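You operate a simulated robot arm through the tools that you are given. There is no shell and no other tool. Be economical: measure what you need, move in short steps, check, and stop when the job is done.

The job below is to be done with a simulated robot arm. You get a single attempt, and the scene is never put back.

JOB
Turn the round dial to 2 PM.

Only the result counts: the job must be done as asked and must still hold three seconds after the hand-in. Knocking over, shifting, dropping, spilling or breaking anything else fails it.

ROBOT AND FRAMES
A 7-joint arm with a two-finger parallel gripper on a trunk, on a base that drives. Base frame: it is fixed to the floor where the robot stands at the start and does not move with it; the origin is under the middle of the robot, x ahead of it, y to its left, z up. Units: m, degrees, N and s.
Its first joint turns from -115.0 to 115.0 degrees. Places, roughly: round dial [0.5, 0, 0.9]. Payload 3.91 kg.
The TCP is the grasp point between the finger pads, 0.03 m short of the fingertips. In the tool frame z runs along the fingers and y along their closing line. The gripper opens to 0.11 m. The fingers are 0.02 m wide and 0.01 m thick; the gripper's body (0.048 by 0.112 m) begins 0.055 m behind the TCP.
Orientation is that of the tool frame in the base frame, as a unit quaternion [w, x, y, z]. With the fingers straight down and closing along the base's y, the tool's x points along the base's -x, its y along +y and its z along -z.

CONTROLS
- The arm moves only by the tool servo_tool. Its argument "commands" is a list of rows, each a list of 2 entries, a list of its own where there are three numbers: the shift along the tool's x, y, z in units of 25 mm (1.0 is 25 mm), then the turn, a rotation vector about the tool's x, y, z in units of 6 degrees (1.0 is 6 degrees). In form: [[[dx, dy, dz], [ax, ay, az]], ...]. A call has 1 to 20 rows; each row shifts and turns the commanded pose from where the row before left it, along the tool's axes as they then stand. "fingers" is the opening, from 0 (shut) to 1 (fully open), set as the call begins (left out, the last holds). A call with a number of a shift or a turn outside -1 to 1 is refused whole. A row lasts 0.2 s, in which the tool goes at most 0.05 m and 8.6 degrees; a call with a longer step from one row to the next is refused whole, and so is a gripper value outside its range. Where a pose cannot be reached the arm comes as near as it can. A force on the tool above 40 N (or 10 N above the force at the start of the call, whichever is more), or a blocked arm, ends the call early, and 0.2 s more pass. The fingers move at their own pace (about 0.108 m/s each) and stop on an object; they squeeze with about 36 N. The grip force told is the motor's: it shows also when the fingers shut on nothing. Time passes only in rows, and 0.2 s behind the last, so rows that do not move let the fingers close. It gives the time, the measured TCP pose, the force on the tool (base axes), the opening and the grip force at its end, in the units of the frame above (readings bear some noise), with the torque about the TCP (base axes, N m) and any sound that the robot's microphone picked up.
- Cameras (640 x 400 px; columns grow to the right, rows downward): "scene" is now at [0.018, 0.1228, 1.6191]; the picture's right is [-0.39, -0.92, 0.00], its down [-0.61, 0.26, -0.75] and it looks along [0.69, -0.29, -0.66] (base axes); focal length 262 px, centre (320, 200). "wrist" rides on the gripper at [0.072, 0.017, -0.103] in the tool frame; the picture's right is [-0.23, 0.97, 0.00], its down [-0.76, -0.18, -0.62] and it looks along [-0.61, -0.14, 0.78] (tool axes); focal length 222 px, centre (320, 200). There is no depth. A picture from a camera that has moved, and an enlarged one, comes with that camera's place and axes in the base frame and with its lens.
- grab_frame(camera): a new picture of that camera. It takes no simulated time.
- raise_lower(by): slides the trunk up (or, below 0, down) by that many m; the arm and the scene camera ride with it, the base frame stays. It gives what a move gives, with no picture.
- drive_base(legs): drives the robot by 1 to 6 legs, each [ahead, turn to the left] in m and degrees, along the robot's own axes; the way and the turn of a leg run together, so that a leg with both is an arc; at most 1.5 m and 180 degrees a leg. The arm and the cameras ride along, it lands a little off, and it stops where it bumps. It gives what a move gives.
- turn_head(pan, tilt): turns the head with the scene camera to pan (to the left, within 155 degrees either way) and tilt (down, from -29 to 69), counted from straight ahead of the robot. It gives what a move gives.
- enlarge(camera, box): a new picture of the part [left, top, right, bottom] of that camera's present view, enlarged. It takes no simulated time.
- sign_off(): hands the job in; it is judged then, once.

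Work in short steps. Places have to be worked out from the pictures, the camera data and where the tool is seen: move nearer, look again, correct. Check each grasp and each placing, and mend what went wrong. You have 120 turns and 82 pictures in all, those below and enlarged ones among them. Open the gripper and draw the arm clear of the work before you hand the job in, unless the task says otherwise; then end with one line.

The tools are called after ">>>" as a command line: name --argument value ..., lists and objects as JSON in quotes. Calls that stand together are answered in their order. servo_tool: Moves the arm, as the interface text tells. Its arguments: {"type":"object","properties":{"commands":{"type":"array","items":{"type":"array"}},"fingers":{"type":"number"}},"required":["commands"]} The other tools are called the same way: raise_lower (by) slides the trunk up or down; drive_base (legs) drives the base; turn_head (pan, tilt) turns the head that bears the scene camera; grab_frame (camera) takes a picture; enlarge (camera, box) takes an enlarged picture of a part of a camera's view; sign_off () hands the job in.

At the start:

```text
time: 0.0
tcp_pos: [0.4482, 0.0486, 1.2101]
orientation: [0.0, 0.0, 1.0, 0.001]
wrist_force: [0.1, 0.5, -0.5]
moment: [-0.01, 0.03, 0.01]
opening: 0.1101
grasp_force: 0.1
trunk travel left (down, up): [-0.725, 0.265]
robot x, y, heading: [0.0029, -0.0014, -0.1]
head pan, tilt: [-23.0, 41.4]
```

scene: 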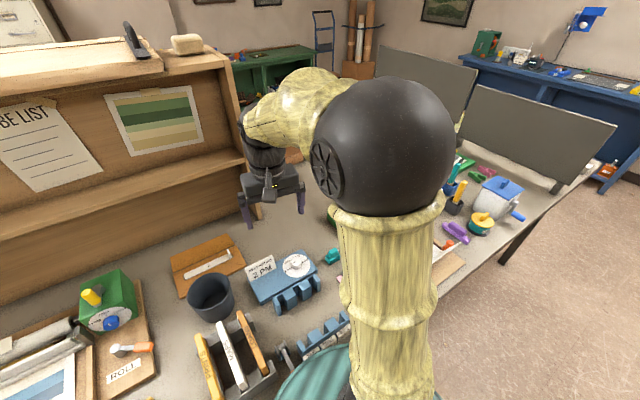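
wrist: 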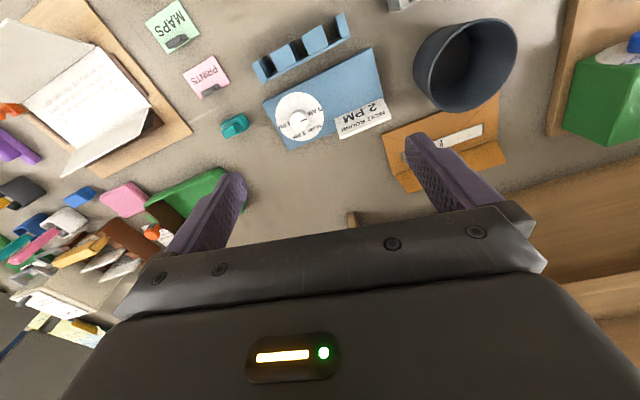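

The dial appears to be the white disc on the blue base with "NEXT ROUND 2 PM". I'll enlarge both views to read it.

>>> enlarge --camera "wrist" --box '[240, 40, 400, 160]'

>>> enlarge --camera "scene" --box '[230, 230, 340, 320]'

```text
3.33 times, centred on (320, 100) of wrist
camera zoom: at [0.3775, 0.0637, 1.3139], right [0.23, 0.97, 0.0], down [0.76, -0.18, 0.62], along [0.61, -0.14, -0.78], focal length 740 px, centre (320, 533)
```

zoom: 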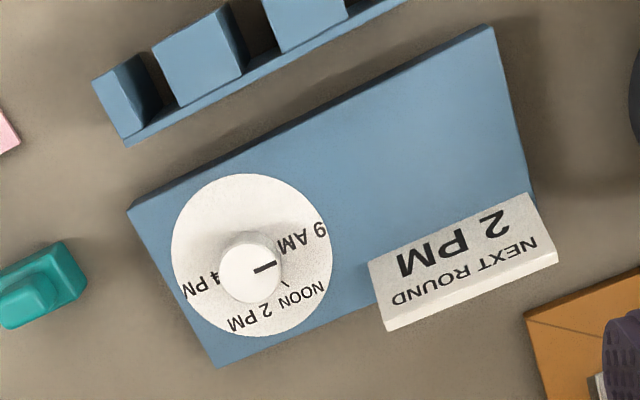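

```text
4.44 times, centred on (285, 275) of scene
camera zoom: at [0.018, 0.1228, 1.6191], right [-0.39, -0.92, 0.0], down [-0.61, 0.26, -0.75], along [0.69, -0.29, -0.66], focal length 1164 px, centre (476, -133)
```

zoom: 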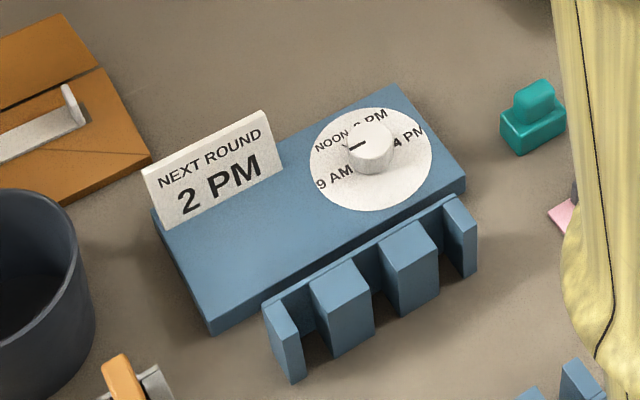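

The knob is a small cylinder at about (0.485, 0.005), and its pointer sits between 9 AM and noon. I'll move over it to about z 1.08 and look again.

>>> servo_tool --commands '[[[-0.26, -0.29, 0.87], [0, 0, 0]], [[-0.26, -0.29, 0.87], [0, 0, 0]], [[-0.26, -0.29, 0.87], [0, 0, 0]], [[-0.26, -0.29, 0.87], [0, 0, 0]], [[-0.26, -0.29, 0.87], [0, 0, 0]], [[-0.26, -0.29, 0.87], [0, 0, 0]], [[0, 0, 0], [0, 0, 0]]]'

>>> grab_frame --camera "wrist"

>>> grab_frame --camera "scene"

```text
time: 1.6
tcp_pos: [0.4866, 0.0037, 1.08]
orientation: [0.0, 0.0, 1.0, 0.001]
wrist_force: [-0.3, -1.0, 0.0]
moment: [0.0, 0.03, -0.04]
opening: 0.11
grasp_force: 0.1
trunk travel left (down, up): [-0.725, 0.265]
robot x, y, heading: [-0.0004, 0.0001, -0.0]
head pan, tilt: [-23.0, 41.4]
```

```text
77 pictures are left
camera wrist: at [0.4161, 0.0203, 1.1837], right [0.23, 0.97, 0.0], down [0.76, -0.18, 0.62], along [0.61, -0.14, -0.78], focal length 222 px, centre (320, 200)
```

wrist: 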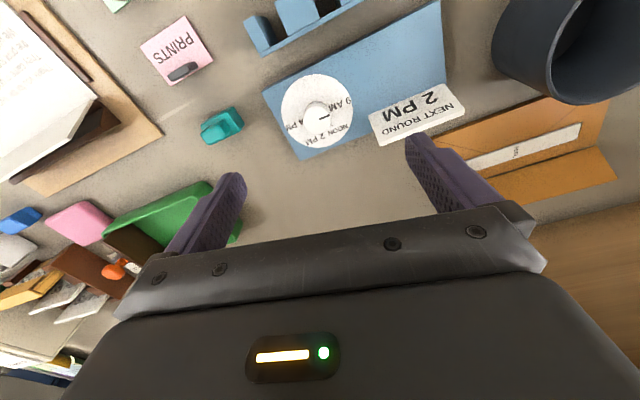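

```text
76 pictures are left
camera scene: at [0.0177, 0.1229, 1.6191], right [-0.39, -0.92, 0.0], down [-0.61, 0.26, -0.75], along [0.69, -0.29, -0.66], focal length 262 px, centre (320, 200)
```

scene: 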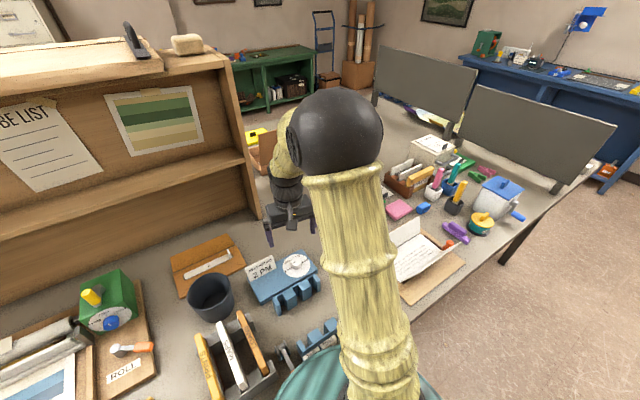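

The knob still comes out at about (0.486, 0.005). I'll enlarge the view to read the dial.

>>> enlarge --camera "wrist" --box '[260, 60, 372, 165]'

>>> enlarge --camera "scene" --box '[270, 240, 334, 290]'

```text
3.81 times, centred on (316, 112) of wrist
camera zoom: at [0.4161, 0.0203, 1.1837], right [0.23, 0.97, 0.0], down [0.76, -0.18, 0.62], along [0.61, -0.14, -0.78], focal length 846 px, centre (335, 533)
```

zoom: 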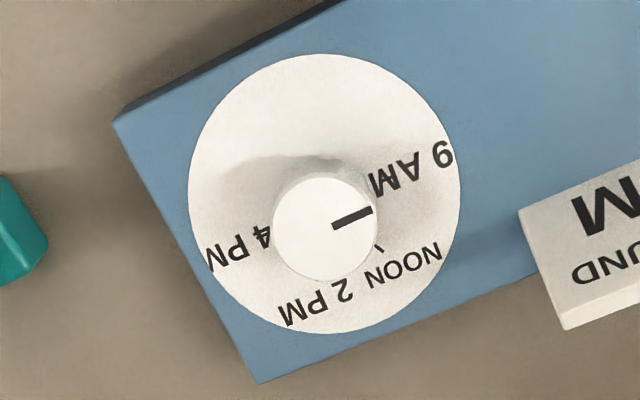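

```text
8.00 times, centred on (302, 265) of scene
camera zoom: at [0.0177, 0.1229, 1.6191], right [-0.39, -0.92, 0.0], down [-0.61, 0.26, -0.75], along [0.69, -0.29, -0.66], focal length 2095 px, centre (464, -320)
```

zoom: 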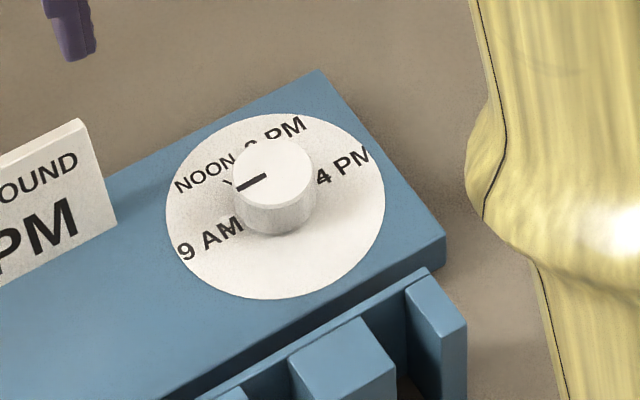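

I put the knob at about (0.490, 0.002), with its top near z 0.96. The pointer is now near 9 AM (about 98° from +x). The ticks are near 90° (9 AM), 33° (noon), -20° (2 PM) and -75° (4 PM), so 2 PM is roughly a 118° clockwise turn. I'll narrow the fingers and come down just above the knob to check centring.

>>> servo_tool --commands '[[[-0.07, -0.03, 0.8], [0, 0, 0]], [[-0.07, -0.03, 0.8], [0, 0, 0]], [[0, 0, 0.8], [0, 0, 0]], [[0, 0, 0], [0, 0, 0]]]' --fingers 0.5

>>> grab_frame --camera "wrist"

>>> enlarge --camera "scene" --box '[254, 220, 334, 290]'

```text
time: 2.6
tcp_pos: [0.4929, 0.0009, 1.0196]
orientation: [0.0, 0.0, 1.0, 0.0]
wrist_force: [-0.2, -0.1, 0.5]
moment: [0.0, -0.02, 0.0]
opening: 0.0549
grasp_force: 0.0
trunk travel left (down, up): [-0.725, 0.265]
robot x, y, heading: [-0.0006, 0.004, -0.2]
head pan, tilt: [-23.0, 41.4]
```

```text
73 pictures are left
camera wrist: at [0.421, 0.0185, 1.1232], right [0.23, 0.97, 0.0], down [0.76, -0.18, 0.62], along [0.61, -0.14, -0.78], focal length 222 px, centre (320, 200)
```

wrist: 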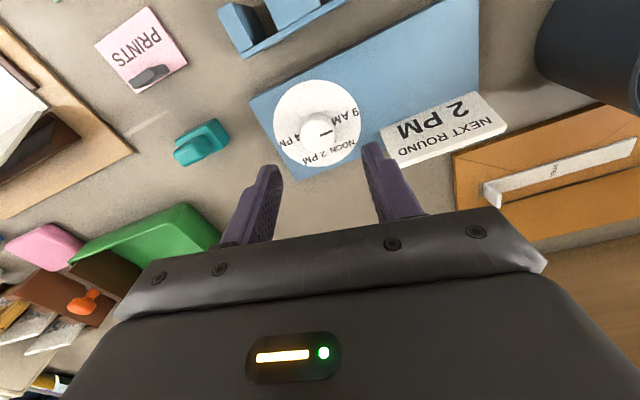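

```text
5.71 times, centred on (294, 255) of scene
camera zoom: at [0.0178, 0.1228, 1.6191], right [-0.39, -0.92, 0.0], down [-0.61, 0.26, -0.75], along [0.69, -0.29, -0.66], focal length 1496 px, centre (469, -114)
```

zoom: 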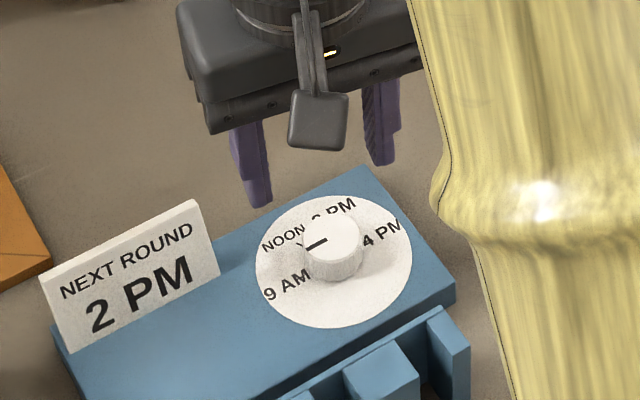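

The knob looks to be at about (0.487, 0.003), so I'll shift back 5 mm and lower until the fingertips are near the knob's top, then check alignment.

>>> servo_tool --commands '[[[0.1, 0.04, 0.5], [0, 0, 0]], [[0.1, 0.04, 0.5], [0, 0, 0]], [[0, 0, 0], [0, 0, 0]]]'

>>> enlarge --camera "wrist" --box '[220, 80, 420, 220]'

>>> enlarge --camera "scene" --box '[254, 220, 334, 290]'

```text
time: 3.4
tcp_pos: [0.4871, 0.0045, 0.994]
orientation: [0.001, 0.001, 1.0, 0.001]
wrist_force: [1.0, 0.4, -0.7]
moment: [0.01, 0.01, -0.01]
opening: 0.0547
grasp_force: 0.2
trunk travel left (down, up): [-0.725, 0.265]
robot x, y, heading: [-0.0008, 0.0005, 0.1]
head pan, tilt: [-23.0, 41.4]
```

```text
2.86 times, centred on (320, 150) of wrist
camera zoom: at [0.4159, 0.022, 1.0982], right [0.23, 0.97, 0.0], down [0.76, -0.18, 0.62], along [0.61, -0.14, -0.78], focal length 635 px, centre (320, 343)
```

zoom: 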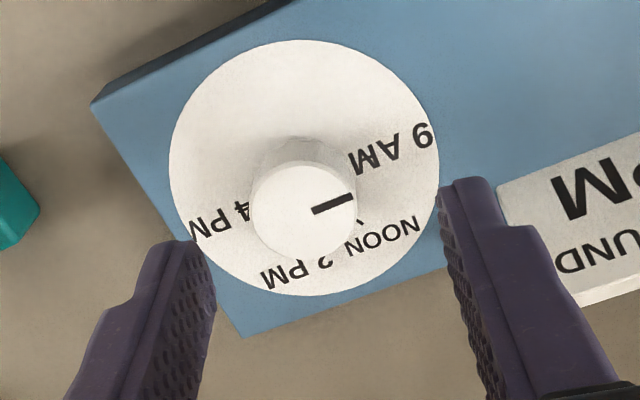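

```text
5.71 times, centred on (294, 255) of scene
camera zoom: at [0.0179, 0.1228, 1.6191], right [-0.39, -0.92, 0.0], down [-0.61, 0.26, -0.75], along [0.69, -0.29, -0.66], focal length 1496 px, centre (469, -114)
```

zoom: 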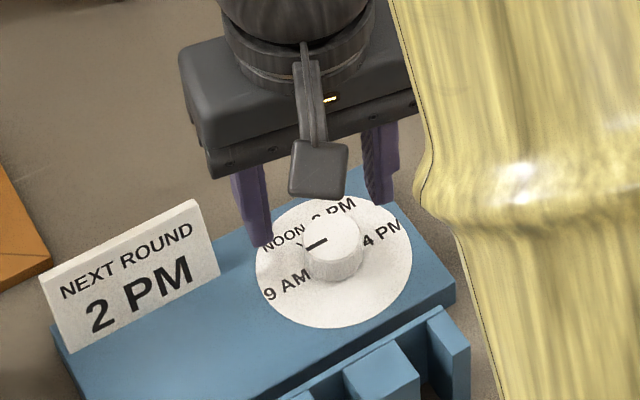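

The knob's centre is at about (0.488, 0.001), with its top near 0.953 and the disc near 0.927. I'll centre and lower until the tips are at about 0.938.

>>> servo_tool --commands '[[[-0.06, -0.13, 0.4], [0, 0, 0]], [[0, 0, 0.4], [0, 0, 0]], [[0, 0, 0.25], [0, 0, 0]], [[0, 0, 0], [0, 0, 0]]]'

>>> enlarge --camera "wrist" --box '[220, 80, 420, 220]'

>>> enlarge --camera "scene" --box '[254, 220, 334, 290]'

```text
time: 4.4
tcp_pos: [0.4895, 0.0016, 0.9681]
orientation: [0.0, 0.0, 1.0, 0.001]
wrist_force: [0.6, 0.0, -0.5]
moment: [0.0, 0.0, -0.03]
opening: 0.0551
grasp_force: 0.0
trunk travel left (down, up): [-0.725, 0.265]
robot x, y, heading: [0.0015, 0.0003, -0.0]
head pan, tilt: [-23.0, 41.4]
```

```text
2.86 times, centred on (320, 150) of wrist
camera zoom: at [0.4169, 0.0183, 1.0721], right [0.23, 0.97, 0.0], down [0.76, -0.18, 0.62], along [0.61, -0.14, -0.78], focal length 635 px, centre (320, 343)
```

zoom: 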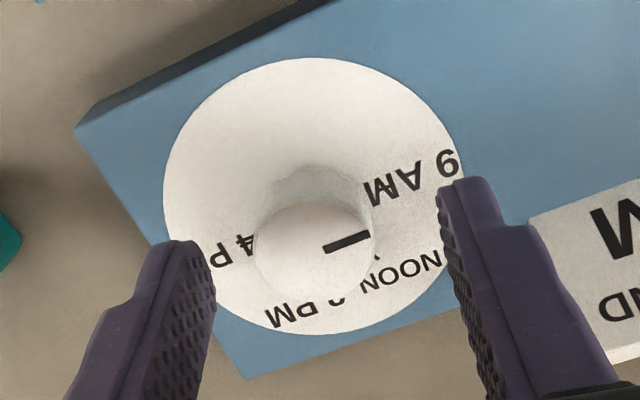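

```text
5.71 times, centred on (294, 255) of scene
camera zoom: at [0.018, 0.1228, 1.6191], right [-0.39, -0.92, 0.0], down [-0.61, 0.26, -0.75], along [0.69, -0.29, -0.66], focal length 1496 px, centre (469, -114)
```

zoom: 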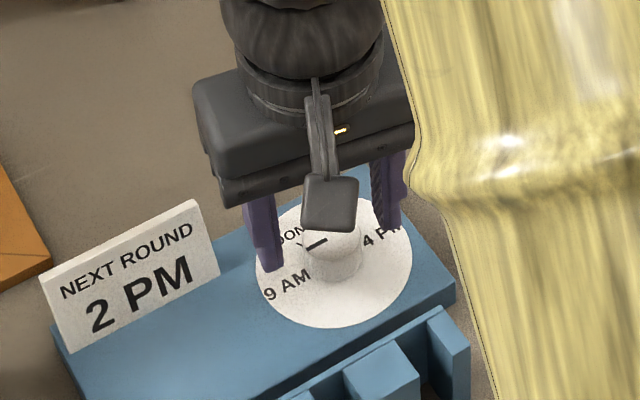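

The knob sits between the fingers. I'll nudge 2 mm back and 3 mm down, then close gently and check the grip.

>>> servo_tool --commands '[[[0.08, 0.0, 0.06], [0, 0, 0]], [[0, 0, 0.06], [0, 0, 0]]]'

>>> servo_tool --commands '[[[0, 0, 0], [0, 0, 0]], [[0, 0, 0], [0, 0, 0]], [[0, 0, 0], [0, 0, 0]]]' --fingers 0.15

>>> enlarge --camera "wrist" --box '[220, 80, 420, 220]'

>>> enlarge --camera "scene" --box '[254, 220, 334, 290]'

```text
time: 5.0
tcp_pos: [0.486, 0.0017, 0.9649]
orientation: [0.001, 0.0, 1.0, 0.001]
wrist_force: [-0.6, -0.5, -0.2]
moment: [0.02, -0.04, -0.03]
opening: 0.055
grasp_force: 0.1
trunk travel left (down, up): [-0.725, 0.265]
robot x, y, heading: [0.0012, -0.0001, 0.1]
head pan, tilt: [-23.0, 41.4]
```

```text
time: 5.8
tcp_pos: [0.487, 0.0005, 0.9657]
orientation: [0.0, 0.0, 1.0, 0.001]
wrist_force: [1.3, 0.3, -0.5]
moment: [0.0, 0.0, -0.04]
opening: 0.0165
grasp_force: 0.1
trunk travel left (down, up): [-0.725, 0.265]
robot x, y, heading: [-0.0014, 0.0004, -0.3]
head pan, tilt: [-23.0, 41.4]
```

```text
2.86 times, centred on (320, 150) of wrist
camera zoom: at [0.4152, 0.0179, 1.069], right [0.23, 0.97, 0.0], down [0.76, -0.18, 0.62], along [0.61, -0.14, -0.78], focal length 635 px, centre (320, 343)
```

zoom: 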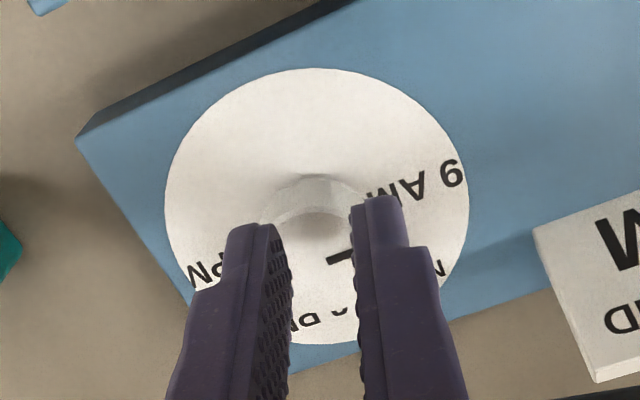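

```text
5.71 times, centred on (294, 255) of scene
camera zoom: at [0.018, 0.1228, 1.6191], right [-0.39, -0.92, 0.0], down [-0.61, 0.26, -0.75], along [0.69, -0.29, -0.66], focal length 1496 px, centre (469, -114)
```

zoom: 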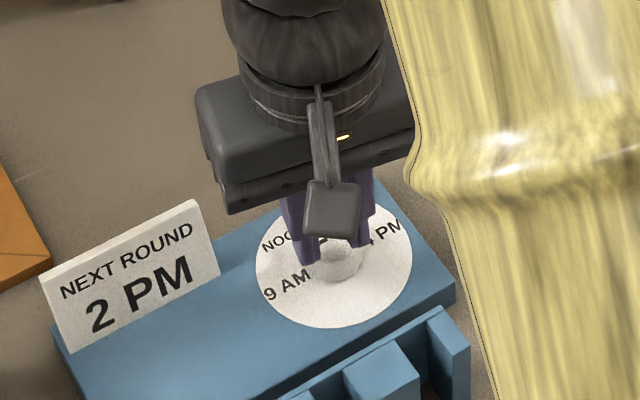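

The fingers closed to 16 mm without contact and one covers part of the pointer, so the tips are still above the knob. The knob top must be lower, about 0.933, which puts its centre near (0.495, -0.001). I'll reopen, re-centre and look.

>>> servo_tool --commands '[[[0, 0, 0], [0, 0, 0]], [[-0.16, -0.03, 0], [0, 0, 0]], [[-0.16, -0.03, 0], [0, 0, 0]], [[0, 0, 0], [0, 0, 0]]]' --fingers 0.45

>>> enlarge --camera "wrist" --box '[220, 80, 420, 220]'

>>> enlarge --camera "scene" --box '[254, 220, 334, 290]'

```text
time: 6.8
tcp_pos: [0.495, -0.0008, 0.9651]
orientation: [0.0, 0.0, 1.0, 0.001]
wrist_force: [-0.4, 0.1, -0.9]
moment: [0.01, 0.03, 0.0]
opening: 0.0496
grasp_force: 0.1
trunk travel left (down, up): [-0.725, 0.265]
robot x, y, heading: [0.0005, 0.0008, 0.3]
head pan, tilt: [-23.0, 41.4]
```

```text
2.86 times, centred on (320, 150) of wrist
camera zoom: at [0.4236, 0.0159, 1.0692], right [0.23, 0.97, 0.0], down [0.76, -0.18, 0.62], along [0.61, -0.14, -0.78], focal length 635 px, centre (320, 343)
```

zoom: 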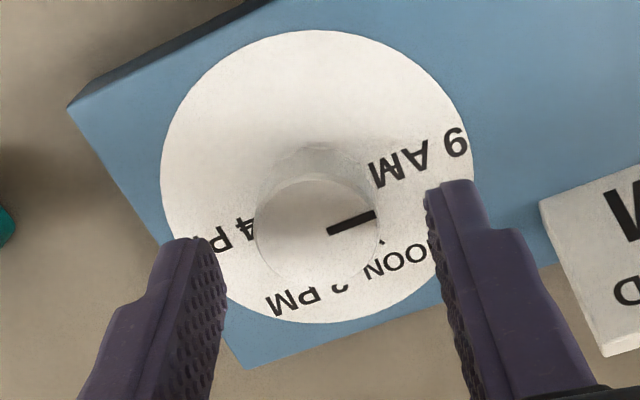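

```text
5.71 times, centred on (294, 255) of scene
camera zoom: at [0.018, 0.1228, 1.6191], right [-0.39, -0.92, 0.0], down [-0.61, 0.26, -0.75], along [0.69, -0.29, -0.66], focal length 1496 px, centre (469, -114)
```

zoom: 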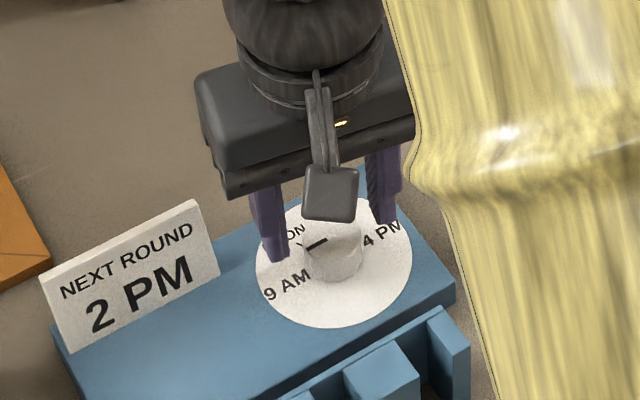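

The knob top is now nearly aligned with the midpoint of the tips. I'll lower 10 mm and look again.

>>> servo_tool --commands '[[[0, 0, 0.2], [0, 0, 0]], [[0, 0, 0.2], [0, 0, 0]], [[0, 0, 0], [0, 0, 0]]]'

>>> enlarge --camera "wrist" --box '[220, 80, 420, 220]'

>>> enlarge --camera "scene" --box '[254, 220, 334, 290]'

```text
time: 7.6
tcp_pos: [0.4943, -0.0014, 0.9548]
orientation: [0.0, 0.0, 1.0, 0.001]
wrist_force: [0.3, -0.2, 0.2]
moment: [0.0, 0.0, -0.02]
opening: 0.0492
grasp_force: 0.1
trunk travel left (down, up): [-0.725, 0.265]
robot x, y, heading: [-0.0023, 0.0043, -0.2]
head pan, tilt: [-23.0, 41.4]
```

```text
2.86 times, centred on (320, 150) of wrist
camera zoom: at [0.4231, 0.016, 1.0589], right [0.23, 0.97, 0.0], down [0.76, -0.18, 0.62], along [0.61, -0.14, -0.78], focal length 635 px, centre (320, 343)
```

zoom: 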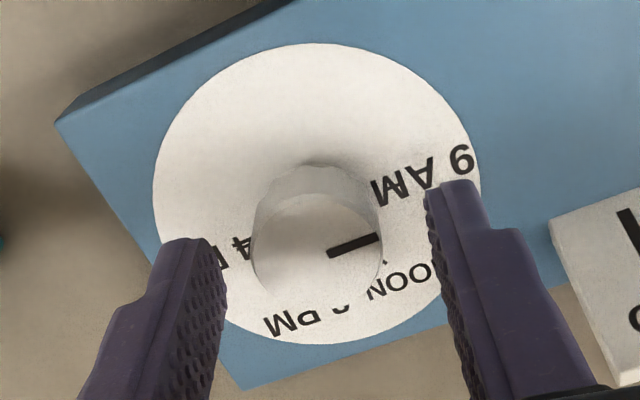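

```text
5.71 times, centred on (294, 255) of scene
camera zoom: at [0.018, 0.1228, 1.6191], right [-0.39, -0.92, 0.0], down [-0.61, 0.26, -0.75], along [0.69, -0.29, -0.66], focal length 1496 px, centre (469, -114)
```

zoom: 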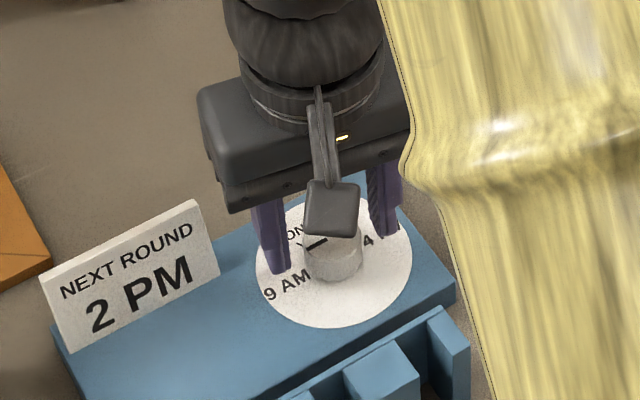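

The tips are now below the knob's top and about 18 mm above the disc. I'll lower another 8 mm and close on the knob.

>>> servo_tool --commands '[[[0, 0, 0.16], [0, 0, 0]], [[0, 0, 0.16], [0, 0, 0]], [[0, 0, 0], [0, 0, 0]]]'

>>> servo_tool --commands '[[[0, 0, 0], [0, 0, 0]], [[0, 0, 0], [0, 0, 0]], [[0, 0, 0], [0, 0, 0]]]' --fingers 0.15

>>> enlarge --camera "wrist" --box '[220, 80, 420, 220]'

>>> enlarge --camera "scene" --box '[254, 220, 334, 290]'

```text
time: 8.4
tcp_pos: [0.4951, 0.0001, 0.9477]
orientation: [0.0, 0.0, 1.0, 0.001]
wrist_force: [0.4, -0.5, 0.6]
moment: [0.05, -0.01, -0.02]
opening: 0.0496
grasp_force: 0.2
trunk travel left (down, up): [-0.725, 0.265]
robot x, y, heading: [0.0007, -0.0008, -0.0]
head pan, tilt: [-23.0, 41.4]
```

```text
time: 9.2
tcp_pos: [0.4922, -0.0029, 0.9473]
orientation: [-0.001, 0.0, 1.0, 0.001]
wrist_force: [-7.0, -15.2, -1.5]
moment: [-0.66, 0.44, -0.1]
opening: 0.0307
grasp_force: 45.6
trunk travel left (down, up): [-0.725, 0.265]
robot x, y, heading: [-0.0018, -0.0043, -0.2]
head pan, tilt: [-23.0, 41.4]
```

```text
2.86 times, centred on (320, 150) of wrist
camera zoom: at [0.4221, 0.0138, 1.0507], right [0.23, 0.97, 0.0], down [0.76, -0.18, 0.62], along [0.61, -0.14, -0.78], focal length 635 px, centre (320, 343)
```

zoom: 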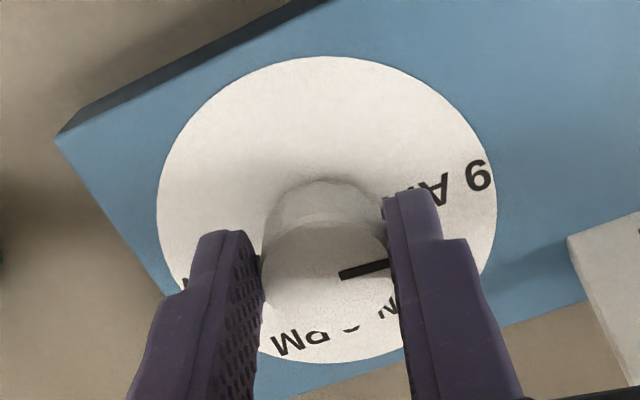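

```text
5.71 times, centred on (294, 255) of scene
camera zoom: at [0.0172, 0.1206, 1.6193], right [-0.39, -0.92, 0.0], down [-0.61, 0.26, -0.75], along [0.69, -0.29, -0.66], focal length 1496 px, centre (469, -114)
```

zoom: 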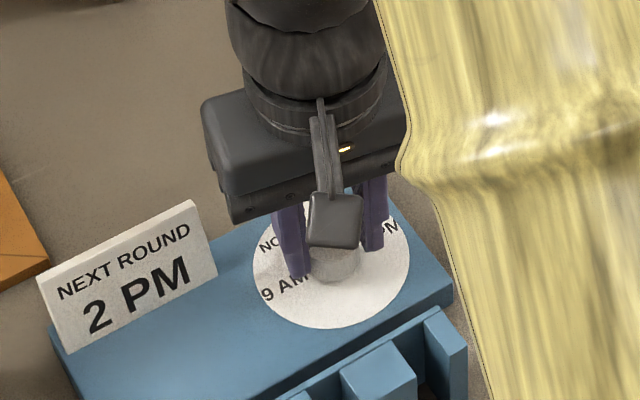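

The knob is gripped at 30.7 mm with about 15 N of side load, so I'll ease the commanded pose about 3 mm towards it. Then I'll turn 12° clockwise as a test.

>>> servo_tool --commands '[[[0.1, -0.12, 0], [0, 0, 0]], [[0, 0, 0], [0, 0, 0]]]'

>>> servo_tool --commands '[[[0, 0, 0], [0, 0, 0.7]], [[0, 0, 0], [0, 0, 0.7]], [[0, 0, 0], [0, 0, 0.6]]]'

>>> enlarge --camera "wrist" --box '[220, 80, 420, 220]'

```text
time: 9.8
tcp_pos: [0.4935, -0.0046, 0.9471]
orientation: [0.001, -0.001, 1.0, 0.002]
wrist_force: [2.3, -4.8, -3.2]
moment: [0.08, -0.03, -0.03]
opening: 0.0299
grasp_force: 44.9
trunk travel left (down, up): [-0.725, 0.265]
robot x, y, heading: [-0.0028, -0.0011, 0.1]
head pan, tilt: [-23.0, 41.4]
```

```text
time: 10.6
tcp_pos: [0.4932, -0.0005, 0.9467]
orientation: [0.001, 0.104, 0.995, 0.001]
wrist_force: [8.3, 5.1, -4.4]
moment: [0.19, -1.1, 0.1]
opening: 0.0298
grasp_force: 44.9
trunk travel left (down, up): [-0.725, 0.265]
robot x, y, heading: [-0.0028, -0.0012, -0.1]
head pan, tilt: [-23.0, 41.4]
```

```text
2.86 times, centred on (320, 150) of wrist
camera zoom: at [0.4268, 0.0298, 1.0505], right [0.42, 0.91, 0.0], down [0.71, -0.33, 0.62], along [0.57, -0.26, -0.78], focal length 635 px, centre (320, 343)
```

zoom: 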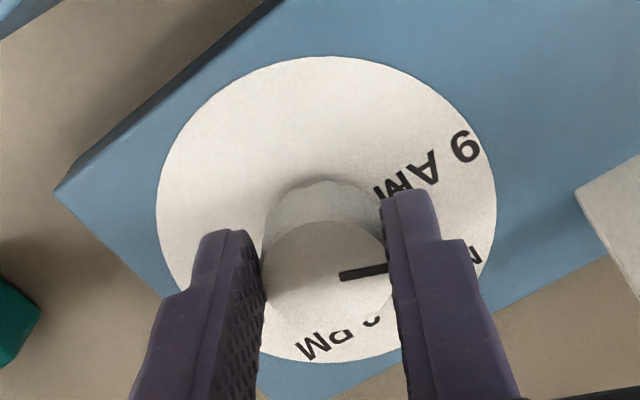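

The pointer turned with the gripper and the block stayed put. I'll continue clockwise by another 48°.

>>> servo_tool --commands '[[[0, 0, 0], [0, 0, 0.8]], [[0, 0, 0], [0, 0, 0.8]], [[0, 0, 0], [0, 0, 0.8]], [[0, 0, 0], [0, 0, 0.8]], [[0, 0, 0], [0, 0, 0.8]], [[0, 0, 0], [0, 0, 0.8]], [[0, 0, 0], [0, 0, 0.8]], [[0, 0, 0], [0, 0, 0.8]], [[0, 0, 0], [0, 0, 0.8]], [[0, 0, 0], [0, 0, 0.8]]]'

>>> grab_frame --camera "wrist"

>>> grab_frame --camera "scene"

```text
time: 12.3
tcp_pos: [0.4949, 0.0016, 0.9461]
orientation: [0.002, 0.389, 0.921, 0.003]
wrist_force: [7.6, 8.3, -9.2]
moment: [0.48, -0.24, 0.11]
opening: 0.0298
grasp_force: 45.1
trunk travel left (down, up): [-0.725, 0.265]
robot x, y, heading: [-0.0003, 0.0021, 0.1]
head pan, tilt: [-23.0, 41.4]
stopped in row 8: the force on the tool passed its limit (the readings are from after the stop); the commanded pose is now the measured one
```

```text
58 pictures are left
camera wrist: at [0.4574, 0.0653, 1.0508], right [0.86, 0.52, 0.01], down [0.4, -0.67, 0.62], along [0.33, -0.53, -0.78], focal length 222 px, centre (320, 200)
```

wrist: 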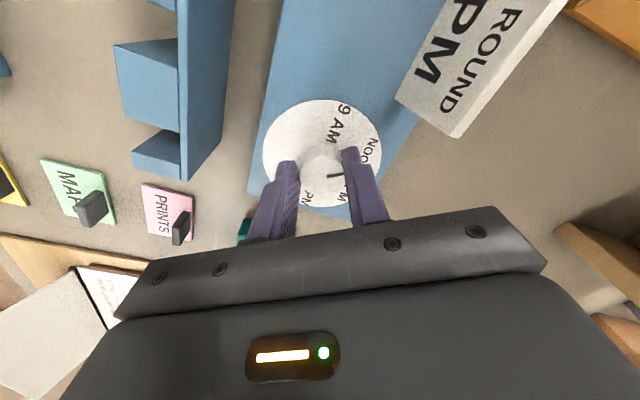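

```text
57 pictures are left
camera scene: at [0.0196, 0.1232, 1.6187], right [-0.39, -0.92, 0.0], down [-0.61, 0.26, -0.75], along [0.69, -0.29, -0.66], focal length 262 px, centre (320, 200)
```

scene: 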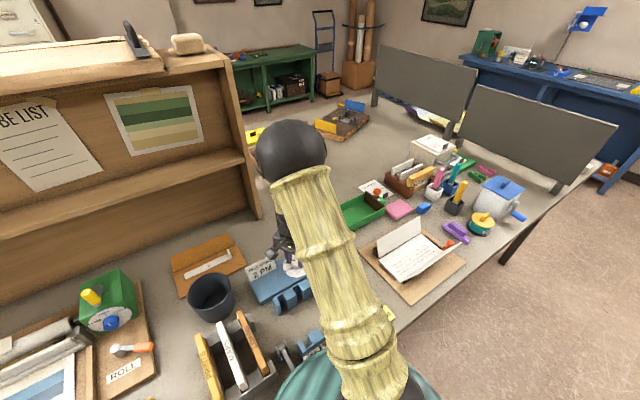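

The force limit stopped it at about 46° of total turn. I'll enlarge to see whether the knob followed.

>>> enlarge --camera "wrist" --box '[240, 85, 400, 215]'

```text
3.08 times, centred on (320, 150) of wrist
camera zoom: at [0.4574, 0.0653, 1.0508], right [0.86, 0.52, 0.01], down [0.4, -0.67, 0.62], along [0.33, -0.53, -0.78], focal length 684 px, centre (320, 354)
```

zoom: 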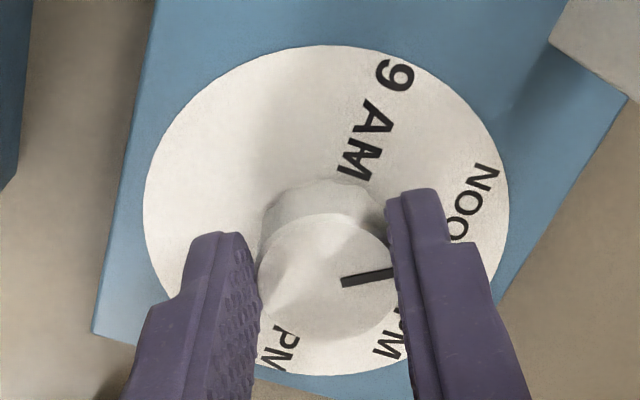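

The knob is following (pointer now near 52°) and the load comes from a small off-axis offset. I'll continue slowly, since the command was reset to the measured pose.

>>> servo_tool --commands '[[[0, 0, 0], [0, 0, 0.5]], [[0, 0, 0], [0, 0, 0.5]], [[0, 0, 0], [0, 0, 0.5]], [[0, 0, 0], [0, 0, 0.5]], [[0, 0, 0], [0, 0, 0.5]], [[0, 0, 0], [0, 0, 0.5]], [[0, 0, 0], [0, 0, 0]]]'

```text
time: 14.0
tcp_pos: [0.4963, 0.0034, 0.9471]
orientation: [0.001, 0.528, 0.849, 0.004]
wrist_force: [10.6, 6.5, -17.9]
moment: [0.49, -0.32, 0.15]
opening: 0.0299
grasp_force: 44.8
trunk travel left (down, up): [-0.725, 0.265]
robot x, y, heading: [-0.0005, 0.0022, 0.3]
head pan, tilt: [-23.0, 41.4]
stopped in row 7: the force on the tool passed its limit (the readings are from after the stop); the commanded pose is now the measured one
```

I've turned about 64° and a vertical and side load is building. I'll open the fingers to relieve it and look before regripping.

>>> servo_tool --commands '[[[0, 0, 0], [0, 0, 0]], [[0, 0, 0], [0, 0, 0]]]' --fingers 0.45

>>> enlarge --camera "wrist" --box '[220, 80, 420, 220]'

```text
time: 14.6
tcp_pos: [0.4939, 0.0003, 0.9485]
orientation: [0.001, 0.53, 0.848, 0.005]
wrist_force: [0.4, -0.1, -0.7]
moment: [0.01, -0.01, -0.01]
opening: 0.0495
grasp_force: 0.1
trunk travel left (down, up): [-0.725, 0.265]
robot x, y, heading: [0.002, -0.0007, -0.0]
head pan, tilt: [-23.0, 41.4]
```

```text
2.86 times, centred on (320, 150) of wrist
camera zoom: at [0.4775, 0.0727, 1.0533], right [0.97, 0.22, 0.01], down [0.17, -0.77, 0.62], along [0.14, -0.6, -0.79], focal length 635 px, centre (320, 343)
```

zoom: 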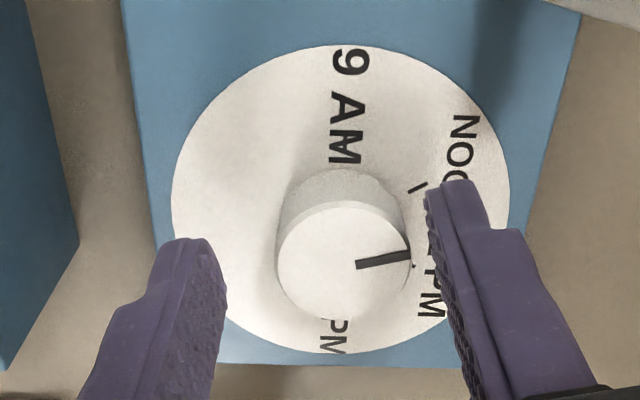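

The knob is about 5 mm to tool +y of the finger midpoint and the pointer is near noon. I'll re-centre and regrip.

>>> servo_tool --commands '[[[0.08, 0.2, 0.04], [0, 0, 0]], [[0, 0, 0], [0, 0, 0]]]'

>>> servo_tool --commands '[[[0, 0, 0], [0, 0, 0]], [[0, 0, 0], [0, 0, 0]], [[0, 0, 0], [0, 0, 0]]]' --fingers 0.2

```text
time: 15.2
tcp_pos: [0.4984, 0.0049, 0.9484]
orientation: [0.001, 0.529, 0.849, 0.004]
wrist_force: [0.2, 0.3, 0.2]
moment: [0.01, 0.0, -0.02]
opening: 0.0496
grasp_force: 0.1
trunk travel left (down, up): [-0.725, 0.265]
robot x, y, heading: [0.0006, 0.0017, 0.2]
head pan, tilt: [-23.0, 41.4]
```

```text
time: 16.0
tcp_pos: [0.4965, 0.0046, 0.9464]
orientation: [0.0, 0.529, 0.849, 0.004]
wrist_force: [-7.5, -0.8, -3.1]
moment: [-0.1, 0.5, -0.01]
opening: 0.0299
grasp_force: 44.5
trunk travel left (down, up): [-0.725, 0.265]
robot x, y, heading: [0.004, 0.0004, 0.0]
head pan, tilt: [-23.0, 41.4]
```

The grip is good with a light side load. I'll trim it and turn another 24°.

>>> servo_tool --commands '[[[0, -0.06, 0], [0, 0, 0]], [[0, 0, 0], [0, 0, 0.5]], [[0, 0, 0], [0, 0, 0.5]], [[0, 0, 0], [0, 0, 0.5]], [[0, 0, 0], [0, 0, 0.5]], [[0, 0, 0], [0, 0, 0.5]], [[0, 0, 0], [0, 0, 0.5]], [[0, 0, 0], [0, 0, 0.5]], [[0, 0, 0], [0, 0, 0.5]]]'

>>> enlarge --camera "wrist" --box '[220, 80, 420, 220]'

```text
time: 18.0
tcp_pos: [0.4994, 0.0053, 0.9475]
orientation: [0.0, 0.694, 0.72, 0.005]
wrist_force: [17.5, 6.0, -12.8]
moment: [-0.38, -0.58, 0.16]
opening: 0.0298
grasp_force: 45.2
trunk travel left (down, up): [-0.725, 0.265]
robot x, y, heading: [-0.0041, -0.0009, 0.1]
head pan, tilt: [-23.0, 41.4]
```

```text
2.86 times, centred on (320, 150) of wrist
camera zoom: at [0.5146, 0.0777, 1.0517], right [0.98, -0.19, 0.01], down [-0.15, -0.77, 0.62], along [-0.11, -0.61, -0.79], focal length 635 px, centre (320, 343)
```

zoom: 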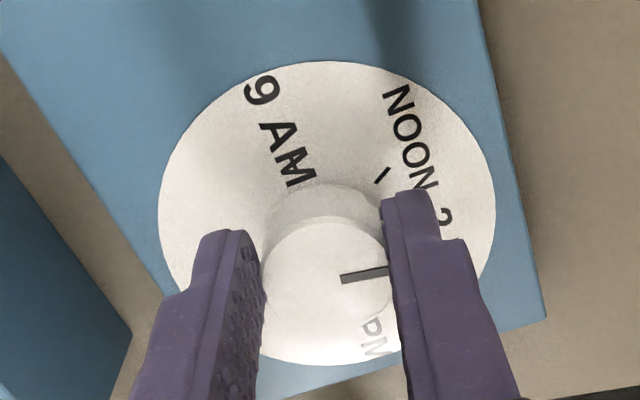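

The pointer is now about midway between noon and 2 PM. I'll trim the side load and turn 24° more.

>>> servo_tool --commands '[[[0, 0.1, 0], [0, 0, 0]], [[0, 0, 0], [0, 0, 0.5]], [[0, 0, 0], [0, 0, 0.5]], [[0, 0, 0], [0, 0, 0.5]], [[0, 0, 0], [0, 0, 0.5]], [[0, 0, 0], [0, 0, 0.5]], [[0, 0, 0], [0, 0, 0.5]], [[0, 0, 0], [0, 0, 0.5]], [[0, 0, 0], [0, 0, 0.5]], [[0, 0, 0], [0, 0, 0]]]'

>>> enlarge --camera "wrist" --box '[220, 80, 420, 220]'

```text
time: 20.2
tcp_pos: [0.5021, 0.0045, 0.9476]
orientation: [0.001, 0.829, 0.559, 0.006]
wrist_force: [29.2, 2.1, 9.1]
moment: [-0.69, -0.2, 0.2]
opening: 0.0298
grasp_force: 45.0
trunk travel left (down, up): [-0.725, 0.265]
robot x, y, heading: [0.0023, -0.0021, 0.0]
head pan, tilt: [-23.0, 41.4]
```

```text
2.86 times, centred on (320, 150) of wrist
camera zoom: at [0.546, 0.0651, 1.052], right [0.82, -0.58, 0.01], down [-0.46, -0.64, 0.62], along [-0.35, -0.51, -0.79], focal length 635 px, centre (320, 343)
```

zoom: 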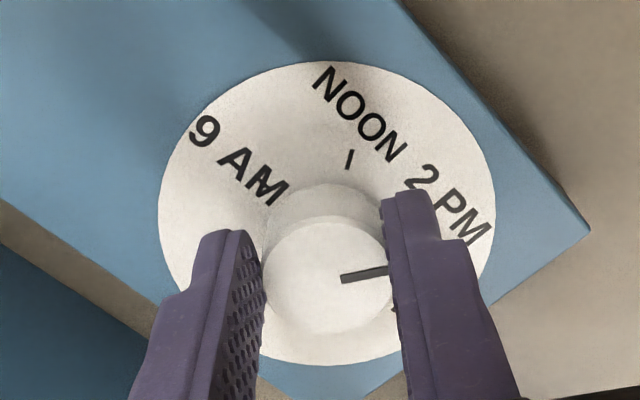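

The total turn is about 112°. I'll relieve the side load, then open the fingers to read the pointer against the 2 PM tick.

>>> servo_tool --commands '[[[0, 0.12, 0], [0, 0, 0]], [[0, 0, 0], [0, 0, 0]]]'

>>> servo_tool --commands '[[[0, 0, 0], [0, 0, 0]], [[0, 0, 0], [0, 0, 0]]]' --fingers 0.48

>>> enlarge --camera "wrist" --box '[220, 80, 420, 220]'

```text
time: 20.8
tcp_pos: [0.5025, 0.0049, 0.9466]
orientation: [-0.002, 0.828, 0.56, 0.005]
wrist_force: [18.7, 6.4, 12.8]
moment: [0.34, -0.59, 0.1]
opening: 0.0299
grasp_force: 44.9
trunk travel left (down, up): [-0.725, 0.265]
robot x, y, heading: [0.0001, 0.0006, 0.3]
head pan, tilt: [-23.0, 41.4]
```

```text
time: 21.4
tcp_pos: [0.5018, 0.003, 0.9472]
orientation: [-0.001, 0.829, 0.559, 0.004]
wrist_force: [-0.8, 0.8, 1.0]
moment: [-0.01, 0.0, -0.01]
opening: 0.0528
grasp_force: 0.2
trunk travel left (down, up): [-0.725, 0.265]
robot x, y, heading: [0.0014, 0.0006, 0.2]
head pan, tilt: [-23.0, 41.4]
```

```text
2.86 times, centred on (320, 150) of wrist
camera zoom: at [0.5443, 0.0632, 1.0516], right [0.82, -0.57, 0.0], down [-0.45, -0.64, 0.62], along [-0.35, -0.51, -0.79], focal length 635 px, centre (320, 343)
```

zoom: 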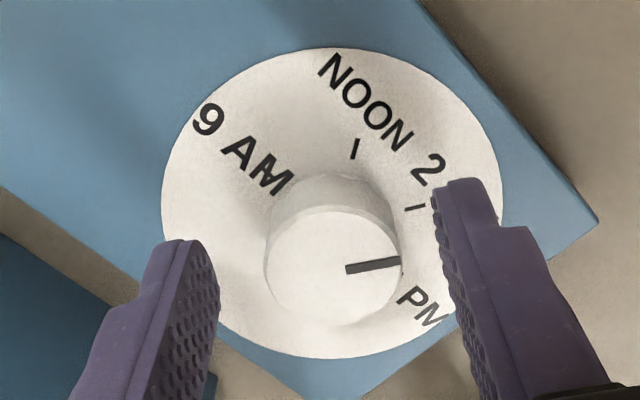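

The 2 PM tick is now visible and the pointer is close to it, possibly a few degrees past. I'll raise the tool clear and tilt it so the camera looks nearly straight down for an accurate reading.

>>> servo_tool --commands '[[[0, 0, -0.4], [0, 0, 0]], [[0, 0, -0.8], [0, 0, 0]], [[0, 0, -0.9], [0, 0, 0]], [[0, 0, -0.9], [0, 0, 0]], [[0, 0, -0.9], [0, 0, 0]], [[0, 0, -0.9], [0, 0, 0]], [[0, 0, 0], [0, 1, 0]], [[0, 0, 0], [0, 1, 0]], [[0, 0, 0], [0, 1, 0]], [[0, 0, 0], [0, 1, 0]], [[0, 0, 0], [0, 1, 0]], [[0, 0, 0], [0, 0, 0]]]' --fingers 0.8

>>> grab_frame --camera "wrist"

```text
time: 24.0
tcp_pos: [0.501, 0.0022, 1.0679]
orientation: [-0.146, 0.799, 0.541, 0.218]
wrist_force: [0.1, -0.3, 0.2]
moment: [0.02, 0.01, 0.0]
opening: 0.0882
grasp_force: 0.0
trunk travel left (down, up): [-0.725, 0.265]
robot x, y, heading: [0.0026, -0.0032, -0.3]
head pan, tilt: [-23.0, 41.4]
```

```text
51 pictures are left
camera wrist: at [0.5207, 0.006, 1.1949], right [0.83, -0.54, -0.11], down [-0.53, -0.84, 0.15], along [-0.17, -0.07, -0.98], focal length 222 px, centre (320, 200)
```

wrist: 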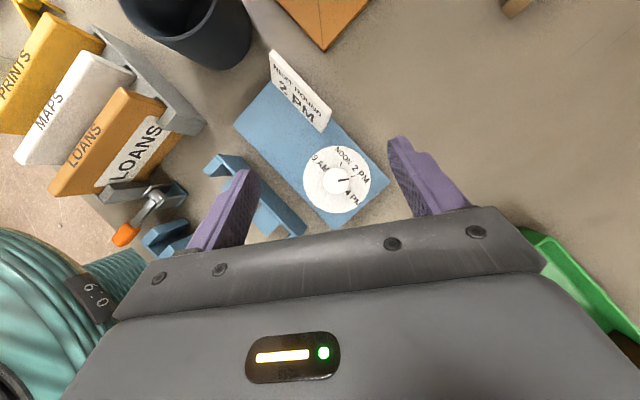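

The dial is now seen almost straight from above, so I'll enlarge it.

>>> enlarge --camera "wrist" --box '[296, 138, 380, 222]'

```text
4.76 times, centred on (338, 180) of wrist
camera zoom: at [0.5207, 0.006, 1.1949], right [0.83, -0.54, -0.11], down [-0.53, -0.84, 0.15], along [-0.17, -0.07, -0.98], focal length 1058 px, centre (234, 295)
```

zoom: 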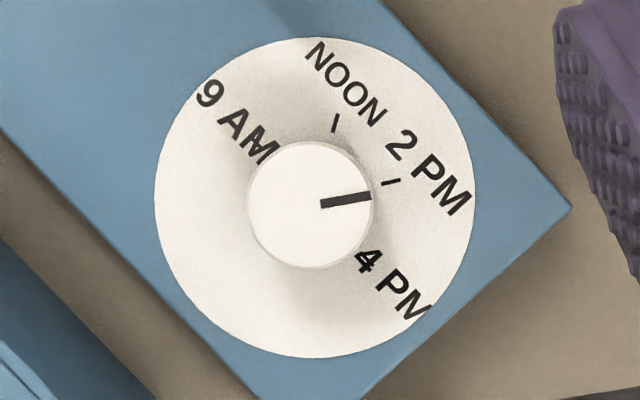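

The pointer looks about 3–6° past the tick. I'll zoom further to measure it.

>>> enlarge --camera "wrist" --box '[324, 166, 364, 191]'

```text
16.00 times, centred on (344, 178) of wrist
camera zoom: at [0.5207, 0.006, 1.1949], right [0.83, -0.54, -0.11], down [-0.53, -0.84, 0.15], along [-0.17, -0.07, -0.98], focal length 3554 px, centre (-64, 544)
```

zoom: 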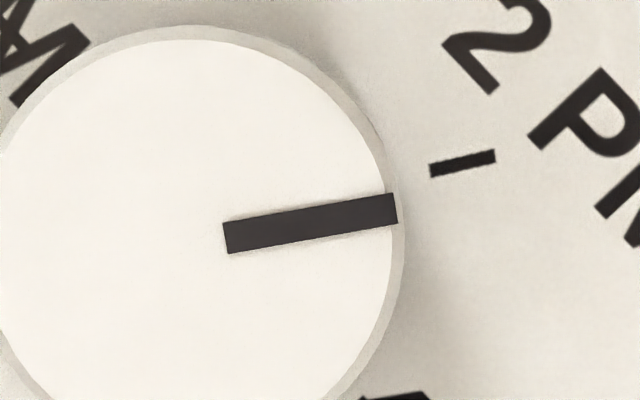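

The pointer is within about 2–3° of the 2 PM tick (9.7° against 12° in the image), while the labels are about 60° apart. That is on 2 PM, so I'll raise the arm clear and check the scene.

>>> servo_tool --commands '[[[0, 0, 0], [0, -1, 0]], [[0, 0, 0], [0, -1, 0]], [[0, 0, 0], [0, -1, 0]], [[0, 0, 0], [0, -1, 0]], [[0, 0, 0], [0, -1, 0]], [[0, 0, -1], [0, 0, 0]], [[0, 0, -1], [0, 0, 0]], [[0, 0, -1], [0, 0, 0]], [[0, 0, -1], [0, 0, 0]], [[0, 0, -1], [0, 0, 0]], [[0, 0, 0], [0, 0, 0]]]' --fingers 1

>>> enlarge --camera "scene" --box '[254, 220, 334, 290]'

>>> enlarge --camera "wrist" --box '[240, 60, 400, 160]'

```text
time: 26.4
tcp_pos: [0.5, 0.0008, 1.1935]
orientation: [-0.001, 0.829, 0.56, 0.004]
wrist_force: [-0.5, 0.0, -0.3]
moment: [0.01, 0.0, -0.01]
opening: 0.1101
grasp_force: 0.0
trunk travel left (down, up): [-0.725, 0.265]
robot x, y, heading: [-0.0016, -0.0021, 0.1]
head pan, tilt: [-23.0, 41.4]
```

```text
5.71 times, centred on (294, 255) of scene
camera zoom: at [0.0182, 0.123, 1.6191], right [-0.39, -0.92, 0.0], down [-0.61, 0.26, -0.75], along [0.69, -0.29, -0.66], focal length 1496 px, centre (469, -114)
```

zoom: 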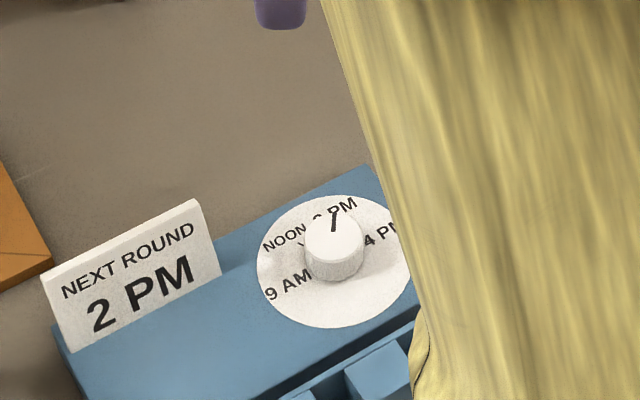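

```text
4.00 times, centred on (320, 110) of wrist
camera zoom: at [0.5422, 0.0614, 1.2976], right [0.82, -0.57, 0.0], down [-0.45, -0.64, 0.62], along [-0.35, -0.51, -0.79], focal length 888 px, centre (320, 560)
```

zoom: 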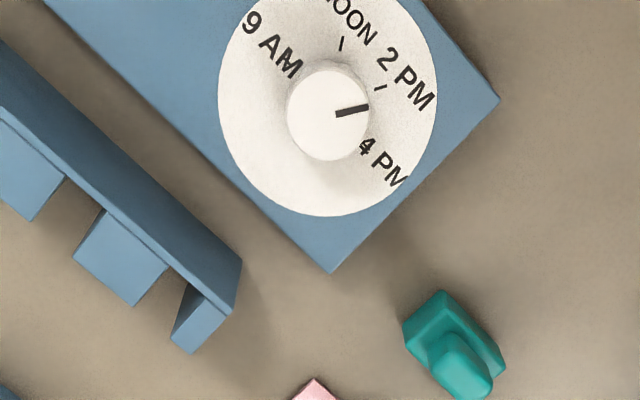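

The dial's base and the sign have not moved and the arm is clear. The pointer worked out to about -23° against -21° for the 2 PM tick, an error of about 2°, so I'm handing in.

>>> sign_off

```text
The job is handed in.
```

The round dial is turned to 2 PM, with its pointer within about 2° of the 2 PM mark, and I've handed the job in with the gripper open and the arm clear.
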